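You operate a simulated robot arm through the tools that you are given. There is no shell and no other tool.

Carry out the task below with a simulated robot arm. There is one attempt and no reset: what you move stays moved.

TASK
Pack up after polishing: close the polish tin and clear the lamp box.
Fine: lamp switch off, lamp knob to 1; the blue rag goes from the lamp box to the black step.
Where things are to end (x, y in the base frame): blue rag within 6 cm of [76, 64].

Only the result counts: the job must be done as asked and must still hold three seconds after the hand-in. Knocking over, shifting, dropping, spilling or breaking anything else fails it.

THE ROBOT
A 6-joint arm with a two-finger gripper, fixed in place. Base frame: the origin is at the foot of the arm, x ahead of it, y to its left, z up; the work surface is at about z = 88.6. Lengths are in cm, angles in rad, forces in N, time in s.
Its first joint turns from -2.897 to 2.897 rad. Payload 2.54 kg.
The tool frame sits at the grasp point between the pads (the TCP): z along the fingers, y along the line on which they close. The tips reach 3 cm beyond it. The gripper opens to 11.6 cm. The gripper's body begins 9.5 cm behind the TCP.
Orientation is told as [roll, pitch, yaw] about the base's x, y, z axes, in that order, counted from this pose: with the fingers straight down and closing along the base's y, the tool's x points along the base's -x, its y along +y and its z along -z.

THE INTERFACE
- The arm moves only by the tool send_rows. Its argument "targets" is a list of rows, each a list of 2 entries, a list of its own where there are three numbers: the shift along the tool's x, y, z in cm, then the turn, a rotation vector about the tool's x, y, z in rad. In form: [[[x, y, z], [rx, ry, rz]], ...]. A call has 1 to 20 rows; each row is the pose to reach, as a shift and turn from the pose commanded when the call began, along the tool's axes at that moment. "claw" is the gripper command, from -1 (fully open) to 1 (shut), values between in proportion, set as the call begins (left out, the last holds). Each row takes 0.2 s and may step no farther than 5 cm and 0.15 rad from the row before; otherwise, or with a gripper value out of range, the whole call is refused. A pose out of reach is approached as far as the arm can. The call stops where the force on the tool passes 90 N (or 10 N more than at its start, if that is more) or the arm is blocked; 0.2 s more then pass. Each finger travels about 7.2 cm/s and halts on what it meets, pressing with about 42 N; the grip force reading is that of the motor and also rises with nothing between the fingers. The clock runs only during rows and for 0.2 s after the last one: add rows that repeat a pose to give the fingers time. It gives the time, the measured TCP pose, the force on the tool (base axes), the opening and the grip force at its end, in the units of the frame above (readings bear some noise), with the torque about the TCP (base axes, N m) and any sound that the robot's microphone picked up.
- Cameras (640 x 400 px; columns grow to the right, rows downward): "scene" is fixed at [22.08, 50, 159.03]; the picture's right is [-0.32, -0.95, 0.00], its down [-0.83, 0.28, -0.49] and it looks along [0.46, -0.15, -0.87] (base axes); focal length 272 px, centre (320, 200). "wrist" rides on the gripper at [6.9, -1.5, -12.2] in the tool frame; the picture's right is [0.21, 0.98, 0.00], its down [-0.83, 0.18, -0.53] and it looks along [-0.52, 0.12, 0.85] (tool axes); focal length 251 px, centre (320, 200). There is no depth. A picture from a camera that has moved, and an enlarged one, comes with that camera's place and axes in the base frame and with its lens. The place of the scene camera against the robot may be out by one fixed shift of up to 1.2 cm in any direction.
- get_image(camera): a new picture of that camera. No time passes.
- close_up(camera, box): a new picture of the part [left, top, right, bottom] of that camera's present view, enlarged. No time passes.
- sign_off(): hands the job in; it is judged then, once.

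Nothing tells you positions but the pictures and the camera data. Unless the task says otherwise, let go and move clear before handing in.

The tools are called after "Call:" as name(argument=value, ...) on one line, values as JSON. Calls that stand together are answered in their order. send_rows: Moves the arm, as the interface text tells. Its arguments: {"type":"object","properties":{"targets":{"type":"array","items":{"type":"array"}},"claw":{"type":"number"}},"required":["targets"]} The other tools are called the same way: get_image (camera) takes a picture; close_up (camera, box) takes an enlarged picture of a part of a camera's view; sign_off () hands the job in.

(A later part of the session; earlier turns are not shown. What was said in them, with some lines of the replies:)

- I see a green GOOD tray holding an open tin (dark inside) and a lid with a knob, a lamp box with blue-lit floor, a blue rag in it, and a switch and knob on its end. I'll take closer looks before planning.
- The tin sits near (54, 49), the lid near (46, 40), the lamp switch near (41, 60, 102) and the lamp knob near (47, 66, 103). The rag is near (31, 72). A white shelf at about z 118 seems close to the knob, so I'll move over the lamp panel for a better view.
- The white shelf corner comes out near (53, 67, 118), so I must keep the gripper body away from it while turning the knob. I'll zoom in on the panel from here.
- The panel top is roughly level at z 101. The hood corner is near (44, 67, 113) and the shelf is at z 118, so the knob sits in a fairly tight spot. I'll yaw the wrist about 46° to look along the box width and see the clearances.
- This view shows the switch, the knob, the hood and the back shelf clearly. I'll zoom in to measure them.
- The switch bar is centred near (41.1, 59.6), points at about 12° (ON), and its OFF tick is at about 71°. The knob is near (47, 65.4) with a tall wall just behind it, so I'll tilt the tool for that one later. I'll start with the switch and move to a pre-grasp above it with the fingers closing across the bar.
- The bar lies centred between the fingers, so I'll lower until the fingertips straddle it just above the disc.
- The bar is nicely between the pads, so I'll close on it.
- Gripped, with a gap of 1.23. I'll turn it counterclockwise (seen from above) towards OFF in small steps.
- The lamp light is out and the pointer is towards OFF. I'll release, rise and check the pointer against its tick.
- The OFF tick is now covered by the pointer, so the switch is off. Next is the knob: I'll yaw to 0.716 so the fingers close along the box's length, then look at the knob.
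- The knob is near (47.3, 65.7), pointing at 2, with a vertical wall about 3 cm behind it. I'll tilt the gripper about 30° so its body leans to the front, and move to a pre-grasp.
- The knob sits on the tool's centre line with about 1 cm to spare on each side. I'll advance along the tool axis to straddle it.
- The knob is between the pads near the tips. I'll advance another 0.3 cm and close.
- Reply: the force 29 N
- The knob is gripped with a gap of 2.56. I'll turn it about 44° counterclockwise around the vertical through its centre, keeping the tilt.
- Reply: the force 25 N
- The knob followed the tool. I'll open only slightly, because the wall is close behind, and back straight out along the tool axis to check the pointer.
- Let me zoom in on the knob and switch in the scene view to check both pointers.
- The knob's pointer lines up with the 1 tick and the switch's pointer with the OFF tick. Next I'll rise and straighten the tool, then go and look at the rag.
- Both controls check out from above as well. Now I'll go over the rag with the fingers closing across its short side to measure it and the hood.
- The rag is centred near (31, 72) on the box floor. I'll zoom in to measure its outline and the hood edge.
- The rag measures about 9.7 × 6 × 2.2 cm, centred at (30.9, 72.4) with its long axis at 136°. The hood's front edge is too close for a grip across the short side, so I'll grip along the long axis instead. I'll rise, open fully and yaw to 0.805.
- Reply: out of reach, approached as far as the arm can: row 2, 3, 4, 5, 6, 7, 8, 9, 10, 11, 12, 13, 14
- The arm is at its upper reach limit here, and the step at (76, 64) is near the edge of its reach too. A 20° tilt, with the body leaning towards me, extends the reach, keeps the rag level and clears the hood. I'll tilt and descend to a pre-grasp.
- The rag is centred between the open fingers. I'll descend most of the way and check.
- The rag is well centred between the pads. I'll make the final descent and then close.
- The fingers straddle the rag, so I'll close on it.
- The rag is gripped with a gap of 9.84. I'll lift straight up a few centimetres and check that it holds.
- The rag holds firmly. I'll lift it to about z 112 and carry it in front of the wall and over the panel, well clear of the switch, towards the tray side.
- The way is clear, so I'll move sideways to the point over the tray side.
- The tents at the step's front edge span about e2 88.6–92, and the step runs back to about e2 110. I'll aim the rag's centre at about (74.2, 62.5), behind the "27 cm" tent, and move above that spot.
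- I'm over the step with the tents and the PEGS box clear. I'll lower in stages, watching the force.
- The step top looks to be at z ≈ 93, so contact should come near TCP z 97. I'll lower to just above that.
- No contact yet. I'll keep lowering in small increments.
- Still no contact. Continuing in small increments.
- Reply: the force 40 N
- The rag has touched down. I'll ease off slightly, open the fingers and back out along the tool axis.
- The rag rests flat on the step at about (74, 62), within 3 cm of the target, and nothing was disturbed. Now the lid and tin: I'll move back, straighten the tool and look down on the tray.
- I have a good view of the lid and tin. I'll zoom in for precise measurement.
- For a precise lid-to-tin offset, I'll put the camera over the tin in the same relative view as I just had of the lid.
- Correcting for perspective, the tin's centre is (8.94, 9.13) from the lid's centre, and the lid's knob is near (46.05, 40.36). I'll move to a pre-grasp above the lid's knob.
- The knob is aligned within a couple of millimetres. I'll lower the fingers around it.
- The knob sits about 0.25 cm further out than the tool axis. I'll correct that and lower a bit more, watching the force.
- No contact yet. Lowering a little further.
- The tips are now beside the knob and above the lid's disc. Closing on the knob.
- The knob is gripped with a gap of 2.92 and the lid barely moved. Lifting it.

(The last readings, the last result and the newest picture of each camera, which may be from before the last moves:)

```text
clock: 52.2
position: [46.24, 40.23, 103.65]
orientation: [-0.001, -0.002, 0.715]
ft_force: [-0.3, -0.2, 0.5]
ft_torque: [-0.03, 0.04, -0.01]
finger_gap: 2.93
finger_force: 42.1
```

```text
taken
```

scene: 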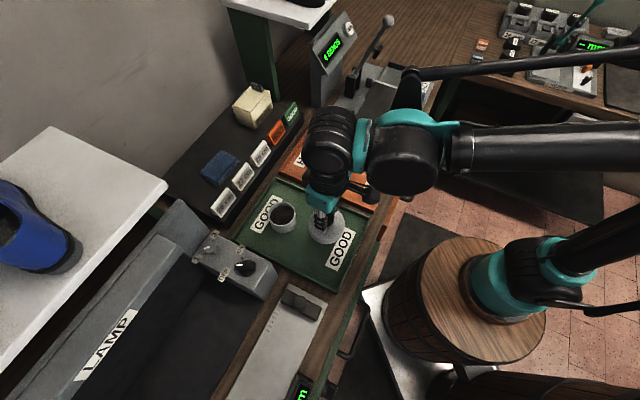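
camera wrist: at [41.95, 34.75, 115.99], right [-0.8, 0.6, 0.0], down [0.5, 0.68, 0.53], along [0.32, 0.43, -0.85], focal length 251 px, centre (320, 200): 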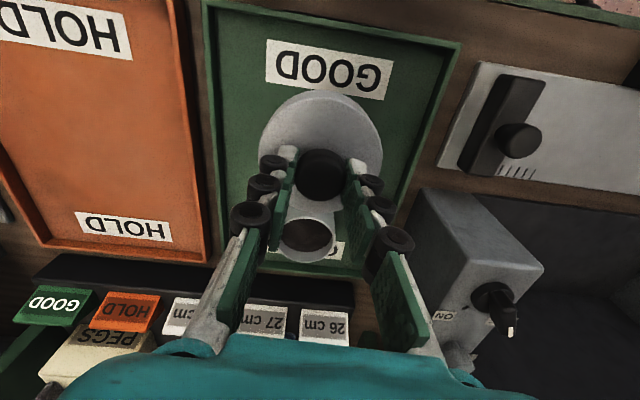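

The lid is held level. I'll move it over the tin by the measured offset.

Call:
send_rows(targets=[[[-3.2, 0.26, 0], [0, 0, 0]], [[-6.4, 0.51, 0], [0, 0, 0]], [[-9.6, 0.77, 0], [0, 0, 0]], [[-12.76, 1.02, 0], [0, 0, 0]], [[-12.76, 1.02, 0], [0, 0, 0]], [[-12.76, 1.02, 0], [0, 0, 0]]], claw=1)

Call:
get_image(camera="wrist")

Call:
close_up(camera="scene", box=[230, 160, 350, 260])

```text
clock: 53.6
position: [55.08, 49.46, 103.82]
orientation: [-0.001, -0.001, 0.714]
ft_force: [-0.1, 0.1, -0.3]
ft_torque: [-0.03, 0.02, -0.01]
finger_gap: 2.92
finger_force: 42.0
```

```text
taken
camera wrist: at [50.83, 43.95, 116.13], right [-0.8, 0.6, 0.0], down [0.5, 0.68, 0.53], along [0.32, 0.43, -0.85], focal length 251 px, centre (320, 200)
```

wrist: 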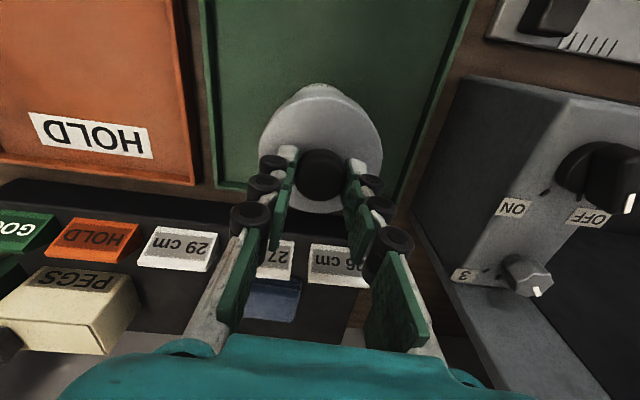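

```text
4.00 times, centred on (290, 210) of scene
camera zoom: at [22.08, 50.0, 159.03], right [-0.32, -0.95, 0.0], down [-0.83, 0.28, -0.49], along [0.46, -0.15, -0.87], focal length 1089 px, centre (440, 160)
```

zoom: 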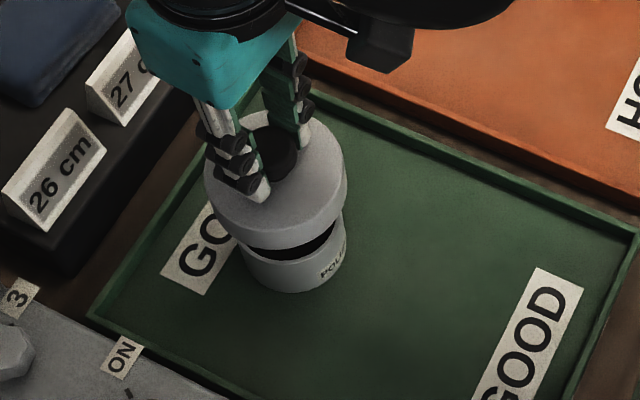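

The sideways alignment in the scene view matches well. I'll zoom in more to check fore-and-aft alignment before lowering.

Call:
close_up(camera="scene", box=[270, 180, 330, 240])

Call:
close_up(camera="wrist", box=[240, 70, 400, 230])

```text
6.67 times, centred on (300, 210) of scene
camera zoom: at [22.08, 50.0, 159.03], right [-0.32, -0.95, 0.0], down [-0.83, 0.28, -0.49], along [0.46, -0.15, -0.87], focal length 1815 px, centre (453, 133)
```

zoom: 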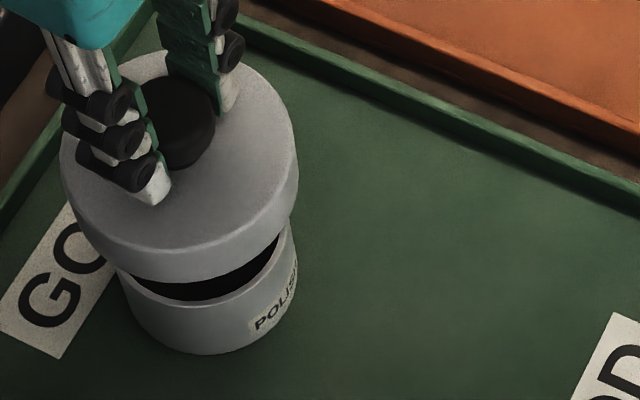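

```text
2.50 times, centred on (320, 150) of wrist
camera zoom: at [50.83, 43.95, 116.13], right [-0.8, 0.6, 0.0], down [0.5, 0.68, 0.53], along [0.32, 0.43, -0.85], focal length 629 px, centre (320, 325)
```

zoom: 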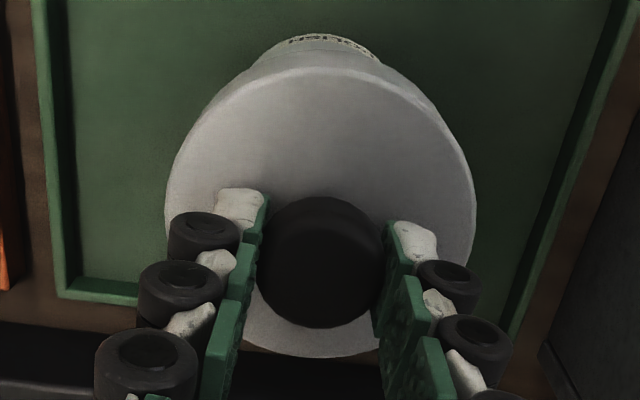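

I'll zoom in on the strip where the tin's near wall shows beyond the lid, to refine the alignment.

Call:
close_up(camera="wrist", box=[280, 70, 360, 120])

Call:
close_up(camera="scene", box=[275, 195, 307, 235])

```text
8.00 times, centred on (320, 95) of wrist
camera zoom: at [50.83, 43.95, 116.13], right [-0.8, 0.6, 0.0], down [0.5, 0.68, 0.53], along [0.32, 0.43, -0.85], focal length 2012 px, centre (320, 1040)
```

zoom: 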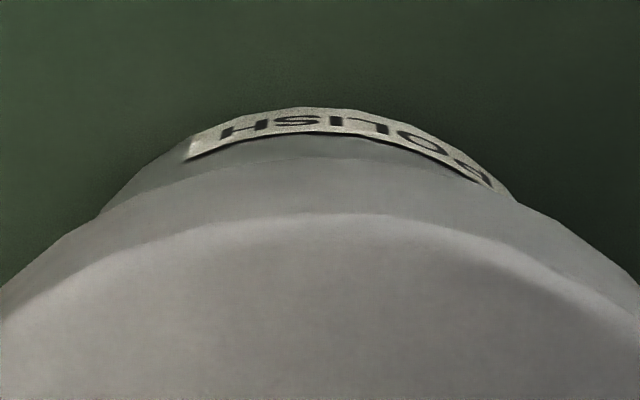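

```text
10.00 times, centred on (291, 215) of scene
camera zoom: at [22.08, 50.0, 159.03], right [-0.32, -0.95, 0.0], down [-0.83, 0.28, -0.49], along [0.46, -0.15, -0.87], focal length 2722 px, centre (610, 50)
```

zoom: 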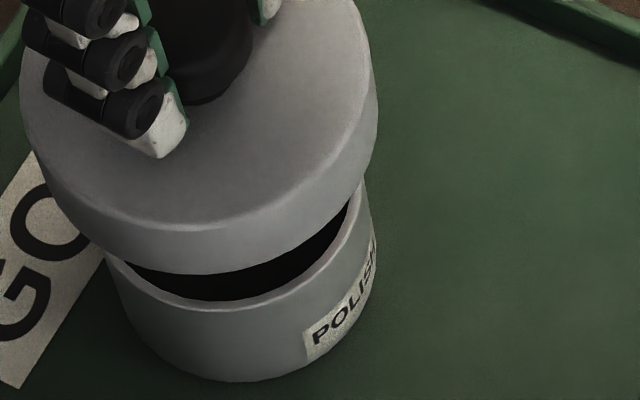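

The wrist and scene views differ by up to 3 mm. I'll lower the lid to just above the rim, where parallax matters least, and compare again.

Call:
send_rows(targets=[[[0, -0.08, 1.2], [0, 0, 0]], [[-0.05, -0.08, 2.4], [0, 0, 0]], [[-0.05, -0.08, 3.3], [0, 0, 0]], [[-0.05, -0.08, 3.3], [0, 0, 0]]], claw=1)

Call:
close_up(camera="scene", box=[270, 180, 330, 240])

Call:
close_up(camera="wrist", box=[270, 70, 370, 130])

Call:
close_up(camera="scene", box=[275, 200, 307, 235])

```text
clock: 54.6
position: [55.06, 49.47, 100.44]
orientation: [0.001, -0.001, 0.716]
ft_force: [0.5, -0.3, -0.2]
ft_torque: [-0.02, -0.01, -0.01]
finger_gap: 2.94
finger_force: 41.7
```

```text
6.67 times, centred on (300, 210) of scene
camera zoom: at [22.08, 50.0, 159.03], right [-0.32, -0.95, 0.0], down [-0.83, 0.28, -0.49], along [0.46, -0.15, -0.87], focal length 1815 px, centre (453, 133)
```

zoom: 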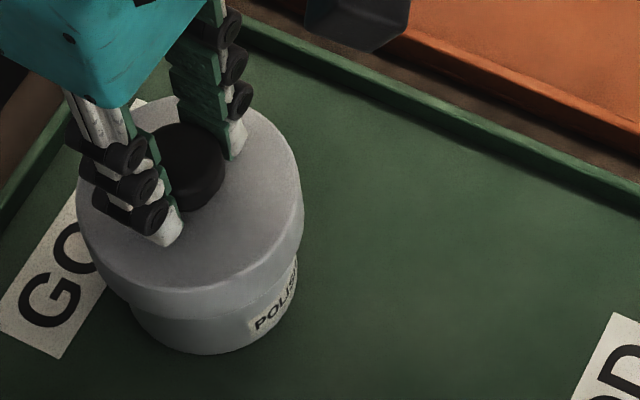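

```text
6.40 times, centred on (320, 100) of wrist
camera zoom: at [50.84, 43.98, 112.79], right [-0.8, 0.6, 0.0], down [0.5, 0.68, 0.53], along [0.32, 0.43, -0.85], focal length 1609 px, centre (320, 840)
```

zoom: 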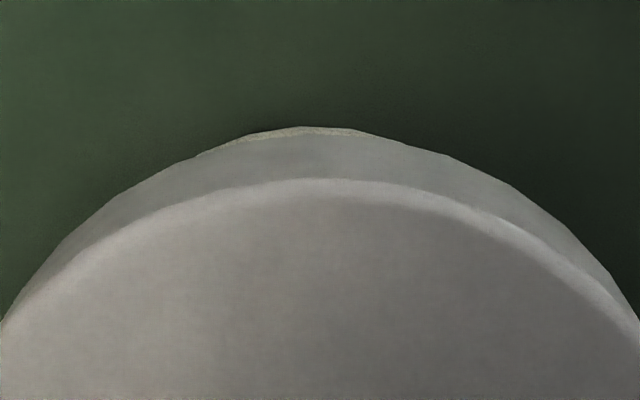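

```text
11.43 times, centred on (291, 218) of scene
camera zoom: at [22.08, 50.0, 159.03], right [-0.32, -0.95, 0.0], down [-0.83, 0.28, -0.49], along [0.46, -0.15, -0.87], focal length 3111 px, centre (651, 0)
```

zoom: 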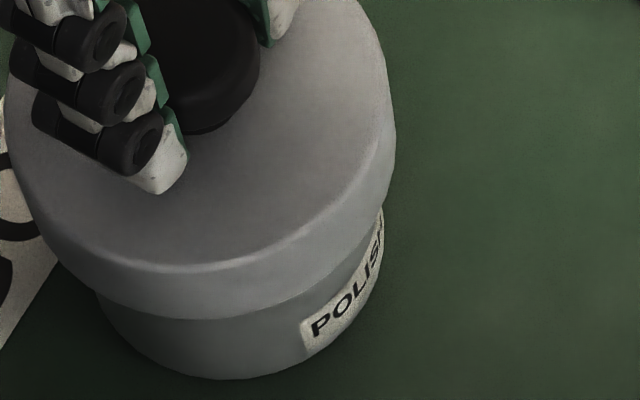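

Both views now agree to within about 2 mm. I'll make a small correction and lower slowly onto the tin, watching force and torque.

Call:
send_rows(targets=[[[-0.06, -0.08, 0.3], [0, 0, 0]], [[-0.06, -0.08, 0.6], [0, 0, 0]], [[-0.06, -0.08, 0.9], [0, 0, 0]], [[-0.06, -0.08, 0.9], [0, 0, 0]]], claw=1)

Call:
close_up(camera="scene", box=[275, 200, 307, 235])

Call:
close_up(camera="wrist", box=[270, 70, 370, 130])

```text
clock: 55.6
position: [55.13, 49.42, 99.5]
orientation: [-0.001, -0.001, 0.716]
ft_force: [0.4, -0.2, 0.0]
ft_torque: [-0.03, 0.01, 0.0]
finger_gap: 2.92
finger_force: 41.9
```

```text
11.43 times, centred on (291, 218) of scene
camera zoom: at [22.08, 50.0, 159.03], right [-0.32, -0.95, 0.0], down [-0.83, 0.28, -0.49], along [0.46, -0.15, -0.87], focal length 3111 px, centre (651, 0)
```

zoom: 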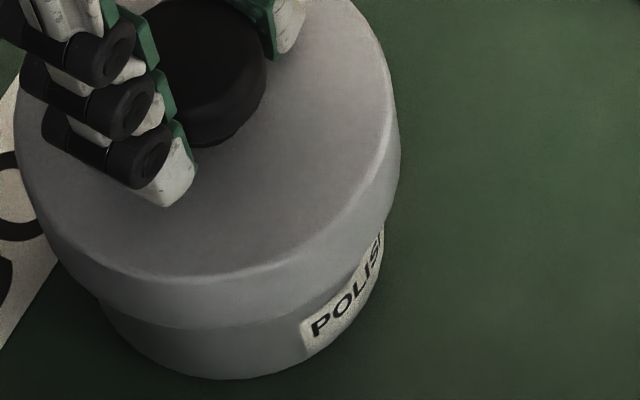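

```text
6.40 times, centred on (320, 100) of wrist
camera zoom: at [50.94, 43.9, 111.9], right [-0.8, 0.6, 0.0], down [0.5, 0.68, 0.53], along [0.32, 0.43, -0.85], focal length 1609 px, centre (320, 840)
```

zoom: 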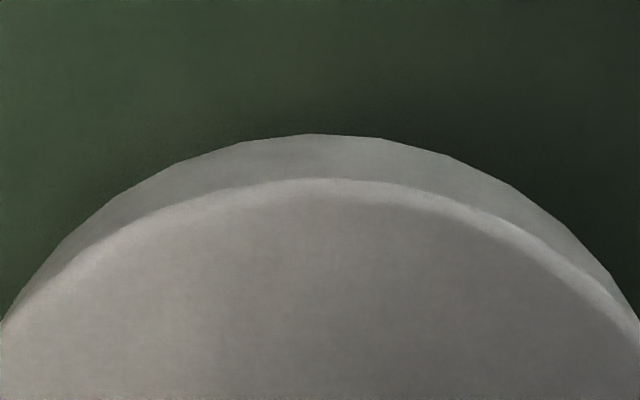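

No contact yet. Continuing down in small increments.

Call:
send_rows(targets=[[[0, 0, 0.2], [0, 0, 0]], [[0, 0, 0.4], [0, 0, 0]], [[0, 0, 0.4], [0, 0, 0]]], claw=1)

```text
clock: 56.4
position: [55.2, 49.49, 99.22]
orientation: [0.0, -0.001, 0.714]
ft_force: [-0.5, 0.0, -0.4]
ft_torque: [0.0, -0.04, 0.05]
finger_gap: 2.95
finger_force: 42.4
```

Still no contact. Continuing.

Call:
send_rows(targets=[[[0, 0, 0.2], [0, 0, 0]], [[0, 0, 0.4], [0, 0, 0]], [[0, 0, 0.4], [0, 0, 0]]], claw=1)

```text
clock: 57.2
position: [55.19, 49.63, 98.73]
orientation: [0.001, -0.002, 0.715]
ft_force: [0.4, 0.4, -0.7]
ft_torque: [0.01, -0.02, -0.03]
finger_gap: 2.92
finger_force: 42.0
```

No contact yet; the skirt should be near or past the rim. Continuing in 0.3–0.4 cm steps.

Call:
send_rows(targets=[[[0, 0, 0.2], [0, 0, 0]], [[0, 0, 0.4], [0, 0, 0]], [[0, 0, 0.4], [0, 0, 0]]], claw=1)

Call:
close_up(camera="scene", box=[275, 200, 307, 235])

```text
clock: 58.0
position: [55.21, 49.44, 98.38]
orientation: [0.0, -0.001, 0.715]
ft_force: [-0.3, 0.1, -0.3]
ft_torque: [-0.01, 0.02, 0.01]
finger_gap: 2.93
finger_force: 42.1
```

```text
11.43 times, centred on (291, 218) of scene
camera zoom: at [22.08, 50.0, 159.03], right [-0.32, -0.95, 0.0], down [-0.83, 0.28, -0.49], along [0.46, -0.15, -0.87], focal length 3111 px, centre (651, 0)
```

zoom: 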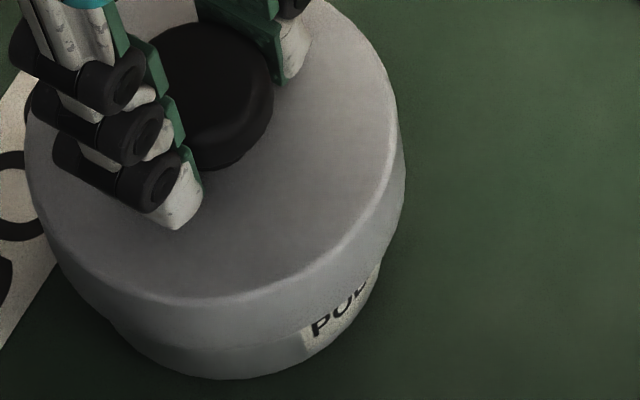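

The skirt is already passing down over the tin without touching it. Continuing until the lid seats.

Call:
send_rows(targets=[[[0, 0, 0.2], [0, 0, 0]], [[0, 0, 0.4], [0, 0, 0]], [[0, 0, 0.4], [0, 0, 0]]], claw=1)

```text
clock: 58.8
position: [55.11, 49.44, 97.82]
orientation: [0.001, 0.0, 0.716]
ft_force: [0.0, -0.6, -0.2]
ft_torque: [0.03, -0.01, 0.02]
finger_gap: 2.92
finger_force: 41.9
```

No contact yet. Continuing down.

Call:
send_rows(targets=[[[0, 0, 0.15], [0, 0, 0]], [[0, 0, 0.3], [0, 0, 0]], [[0, 0, 0.3], [0, 0, 0]]], claw=1)

```text
clock: 59.6
position: [55.2, 49.33, 97.66]
orientation: [-0.001, -0.001, 0.716]
ft_force: [-0.3, -0.7, -0.7]
ft_torque: [0.04, 0.02, 0.0]
finger_gap: 2.93
finger_force: 42.1
```

Still free. Continuing.

Call:
send_rows(targets=[[[0, 0, 0.15], [0, 0, 0]], [[0, 0, 0.3], [0, 0, 0]], [[0, 0, 0.3], [0, 0, 0]]], claw=1)

Call:
close_up(camera="scene", box=[275, 200, 307, 235])

```text
clock: 60.4
position: [55.1, 49.4, 97.3]
orientation: [0.0, -0.001, 0.715]
ft_force: [1.2, 4.9, 29.1]
ft_torque: [0.1, -0.02, 0.0]
finger_gap: 2.94
finger_force: 42.2
```

```text
11.43 times, centred on (291, 218) of scene
camera zoom: at [22.08, 50.0, 159.03], right [-0.32, -0.95, 0.0], down [-0.83, 0.28, -0.49], along [0.46, -0.15, -0.87], focal length 3111 px, centre (651, 0)
```

zoom: 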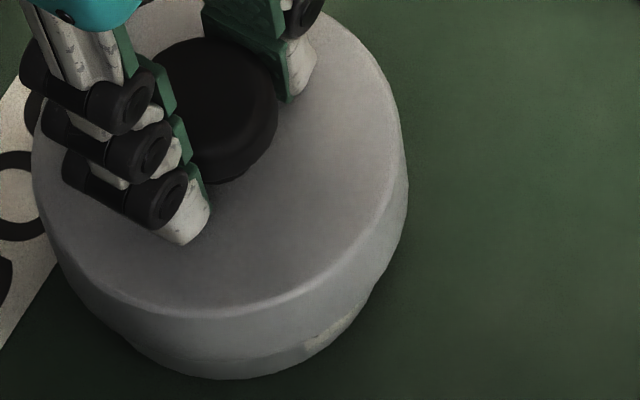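

The lid has seated: 29 N straight up and almost no torque. I'll ease off, open and rise clear.

Call:
send_rows(targets=[[[0, 0, -0.15], [0, 0, 0]], [[0, 0, -0.15], [0, 0, 0]]], claw=1)

Call:
send_rows(targets=[[[0, 0, 0], [0, 0, 0]], [[0, 0, 0], [0, 0, 0]], [[0, 0, 0], [0, 0, 0]], [[0, 0, -1], [0, 0, 0]], [[0, 0, -3], [0, 0, 0]], [[0, 0, -7], [0, 0, 0]], [[0, 0, -12], [0, 0, 0]], [[0, 0, -12], [0, 0, 0]]], claw=0.1)

Call:
get_image(camera="wrist")

Call:
close_up(camera="scene", box=[250, 180, 370, 280])

```text
clock: 61.0
position: [55.23, 49.38, 97.51]
orientation: [-0.002, 0.001, 0.715]
ft_force: [-0.3, -0.2, 0.4]
ft_torque: [0.0, 0.01, 0.01]
finger_gap: 2.93
finger_force: 41.3
```

```text
clock: 62.8
position: [55.12, 49.38, 109.93]
orientation: [0.001, -0.001, 0.716]
ft_force: [-0.9, 0.3, 0.0]
ft_torque: [0.03, -0.03, -0.03]
finger_gap: 5.22
finger_force: 0.0
```

```text
taken
camera wrist: at [50.92, 43.85, 122.12], right [-0.8, 0.6, 0.0], down [0.5, 0.68, 0.53], along [0.32, 0.43, -0.85], focal length 251 px, centre (320, 200)
```

wrist: 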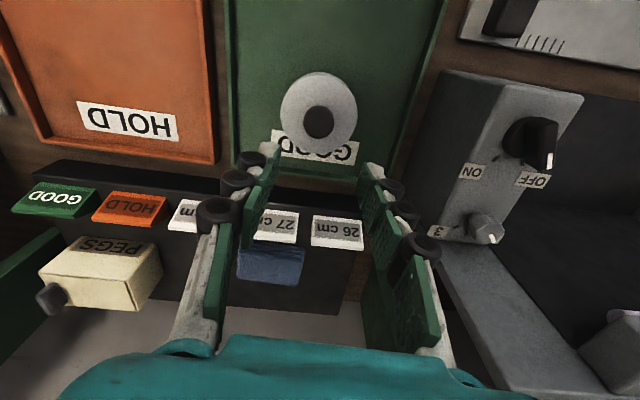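

```text
4.00 times, centred on (310, 230) of scene
camera zoom: at [22.08, 50.0, 159.03], right [-0.32, -0.95, 0.0], down [-0.83, 0.28, -0.49], along [0.46, -0.15, -0.87], focal length 1089 px, centre (360, 80)
```

zoom: 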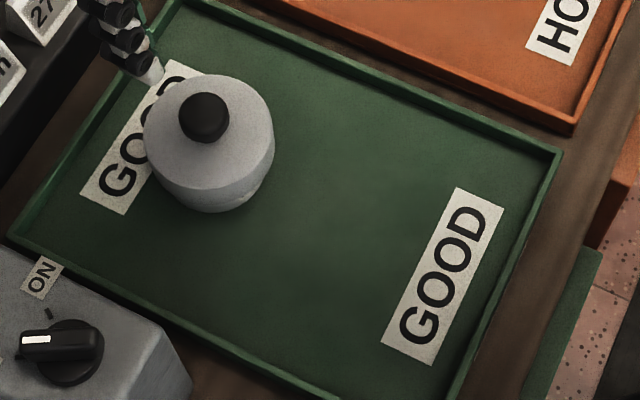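

The lid sits level on the tin and the tin hasn't moved. I'll move the arm clear and check everything once more.

Call:
send_rows(targets=[[[3.5, 0, -2], [0, 0, 0]], [[7, 0, -4], [0, 0, 0]], [[10.5, 0, -6], [0, 0, 0]], [[14, 0, -8], [0, 0, 0]], [[14, 0, -8], [0, 0, 0]]], claw=0.1)

Call:
get_image(camera="scene")

Call:
get_image(camera="wrist")

Call:
close_up(camera="scene", box=[180, 220, 280, 300])

Call:
close_up(camera="scene", box=[160, 80, 320, 230])

```text
clock: 64.0
position: [44.45, 40.16, 117.23]
orientation: [-0.002, -0.001, 0.717]
ft_force: [-0.7, 0.7, -0.6]
ft_torque: [0.02, 0.0, -0.01]
finger_gap: 5.22
finger_force: 0.0
```

```text
taken
```

scene: 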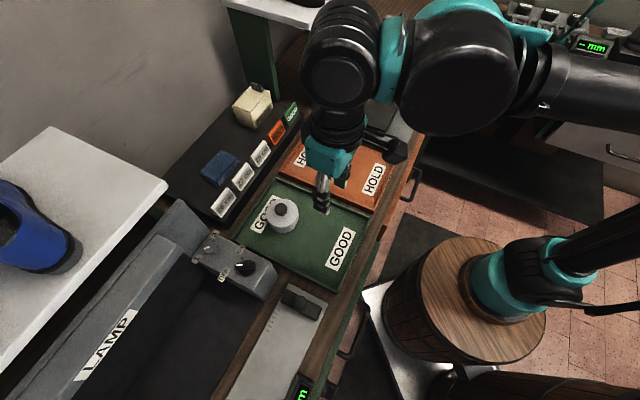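

```text
taken
camera wrist: at [40.33, 34.59, 129.73], right [-0.8, 0.6, 0.0], down [0.5, 0.68, 0.53], along [0.32, 0.43, -0.84], focal length 251 px, centre (320, 200)
```

wrist: 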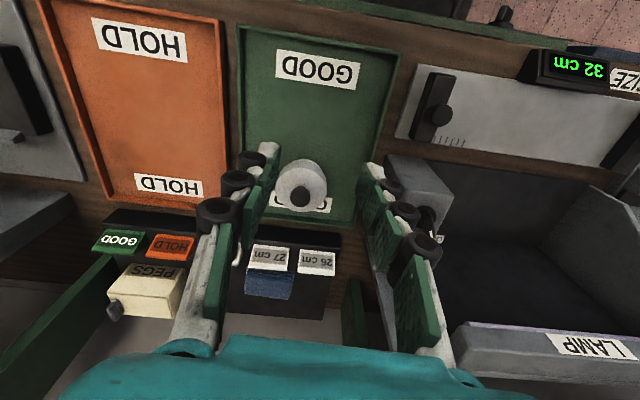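

```text
5.00 times, centred on (230, 260) of scene
camera zoom: at [22.08, 50.0, 159.03], right [-0.32, -0.95, 0.0], down [-0.83, 0.28, -0.49], along [0.46, -0.15, -0.87], focal length 1361 px, centre (770, -100)
```

zoom: 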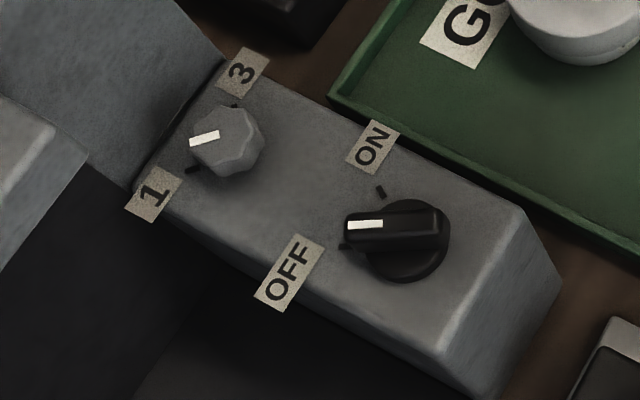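

```text
2.67 times, centred on (240, 155) of scene
camera zoom: at [22.08, 50.0, 159.03], right [-0.32, -0.95, 0.0], down [-0.83, 0.28, -0.49], along [0.46, -0.15, -0.87], focal length 726 px, centre (533, 320)
```

zoom: 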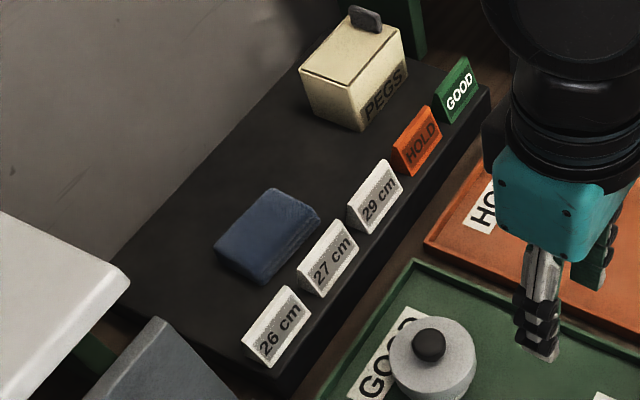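

The switch reads OFF, the knob points at 1, the lamp is dark, and the rag lies on the step behind the tents. One last look at the lid before handing in.

Call:
close_up(camera="scene", box=[255, 185, 315, 245])

Call:
close_up(camera="wrist", box=[250, 130, 350, 230])

```text
6.67 times, centred on (285, 215) of scene
camera zoom: at [22.08, 50.0, 159.03], right [-0.32, -0.95, 0.0], down [-0.83, 0.28, -0.49], along [0.46, -0.15, -0.87], focal length 1815 px, centre (553, 100)
```

zoom: 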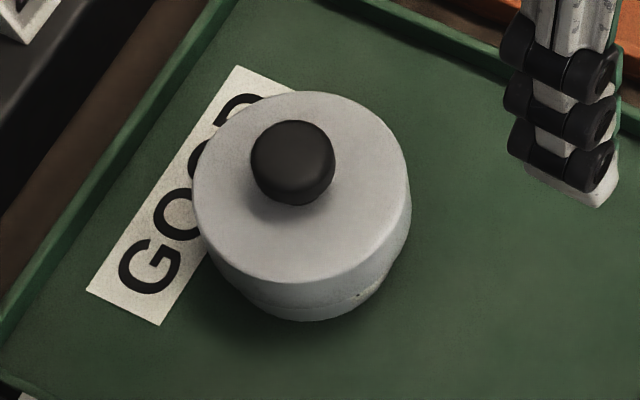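

```text
4.00 times, centred on (300, 180) of wrist
camera zoom: at [40.33, 34.59, 129.73], right [-0.8, 0.6, 0.0], down [0.5, 0.68, 0.53], along [0.32, 0.43, -0.84], focal length 1006 px, centre (400, 280)
```

zoom: 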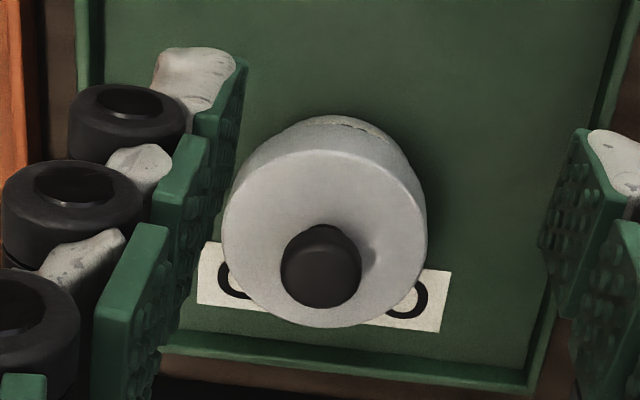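

The lid sits level and fully down over the tin, and everything else is in place. The arm is clear, so I'm handing in.

Call:
sign_off()

```text
The job is handed in.
```

The job is handed in, and the last pictures showed every item done; I have not seen a verdict.

- **Polish tin:** the lid sits level over the tin. It seated with an even upward push and almost no twist, and the tin did not move.
- **Lamp switch:** it points at the OFF tick, and the lamp light is out.
- **Lamp knob:** it points at the 1 tick, to within a few degrees as far as I can measure from the pictures.
- **Blue rag:** it lies flat on the black step at about (74, 62), roughly 2–3 cm from [76, 64].

Nothing else looked shifted or knocked over in the final views. The gripper had let go and the arm was clear of everything.
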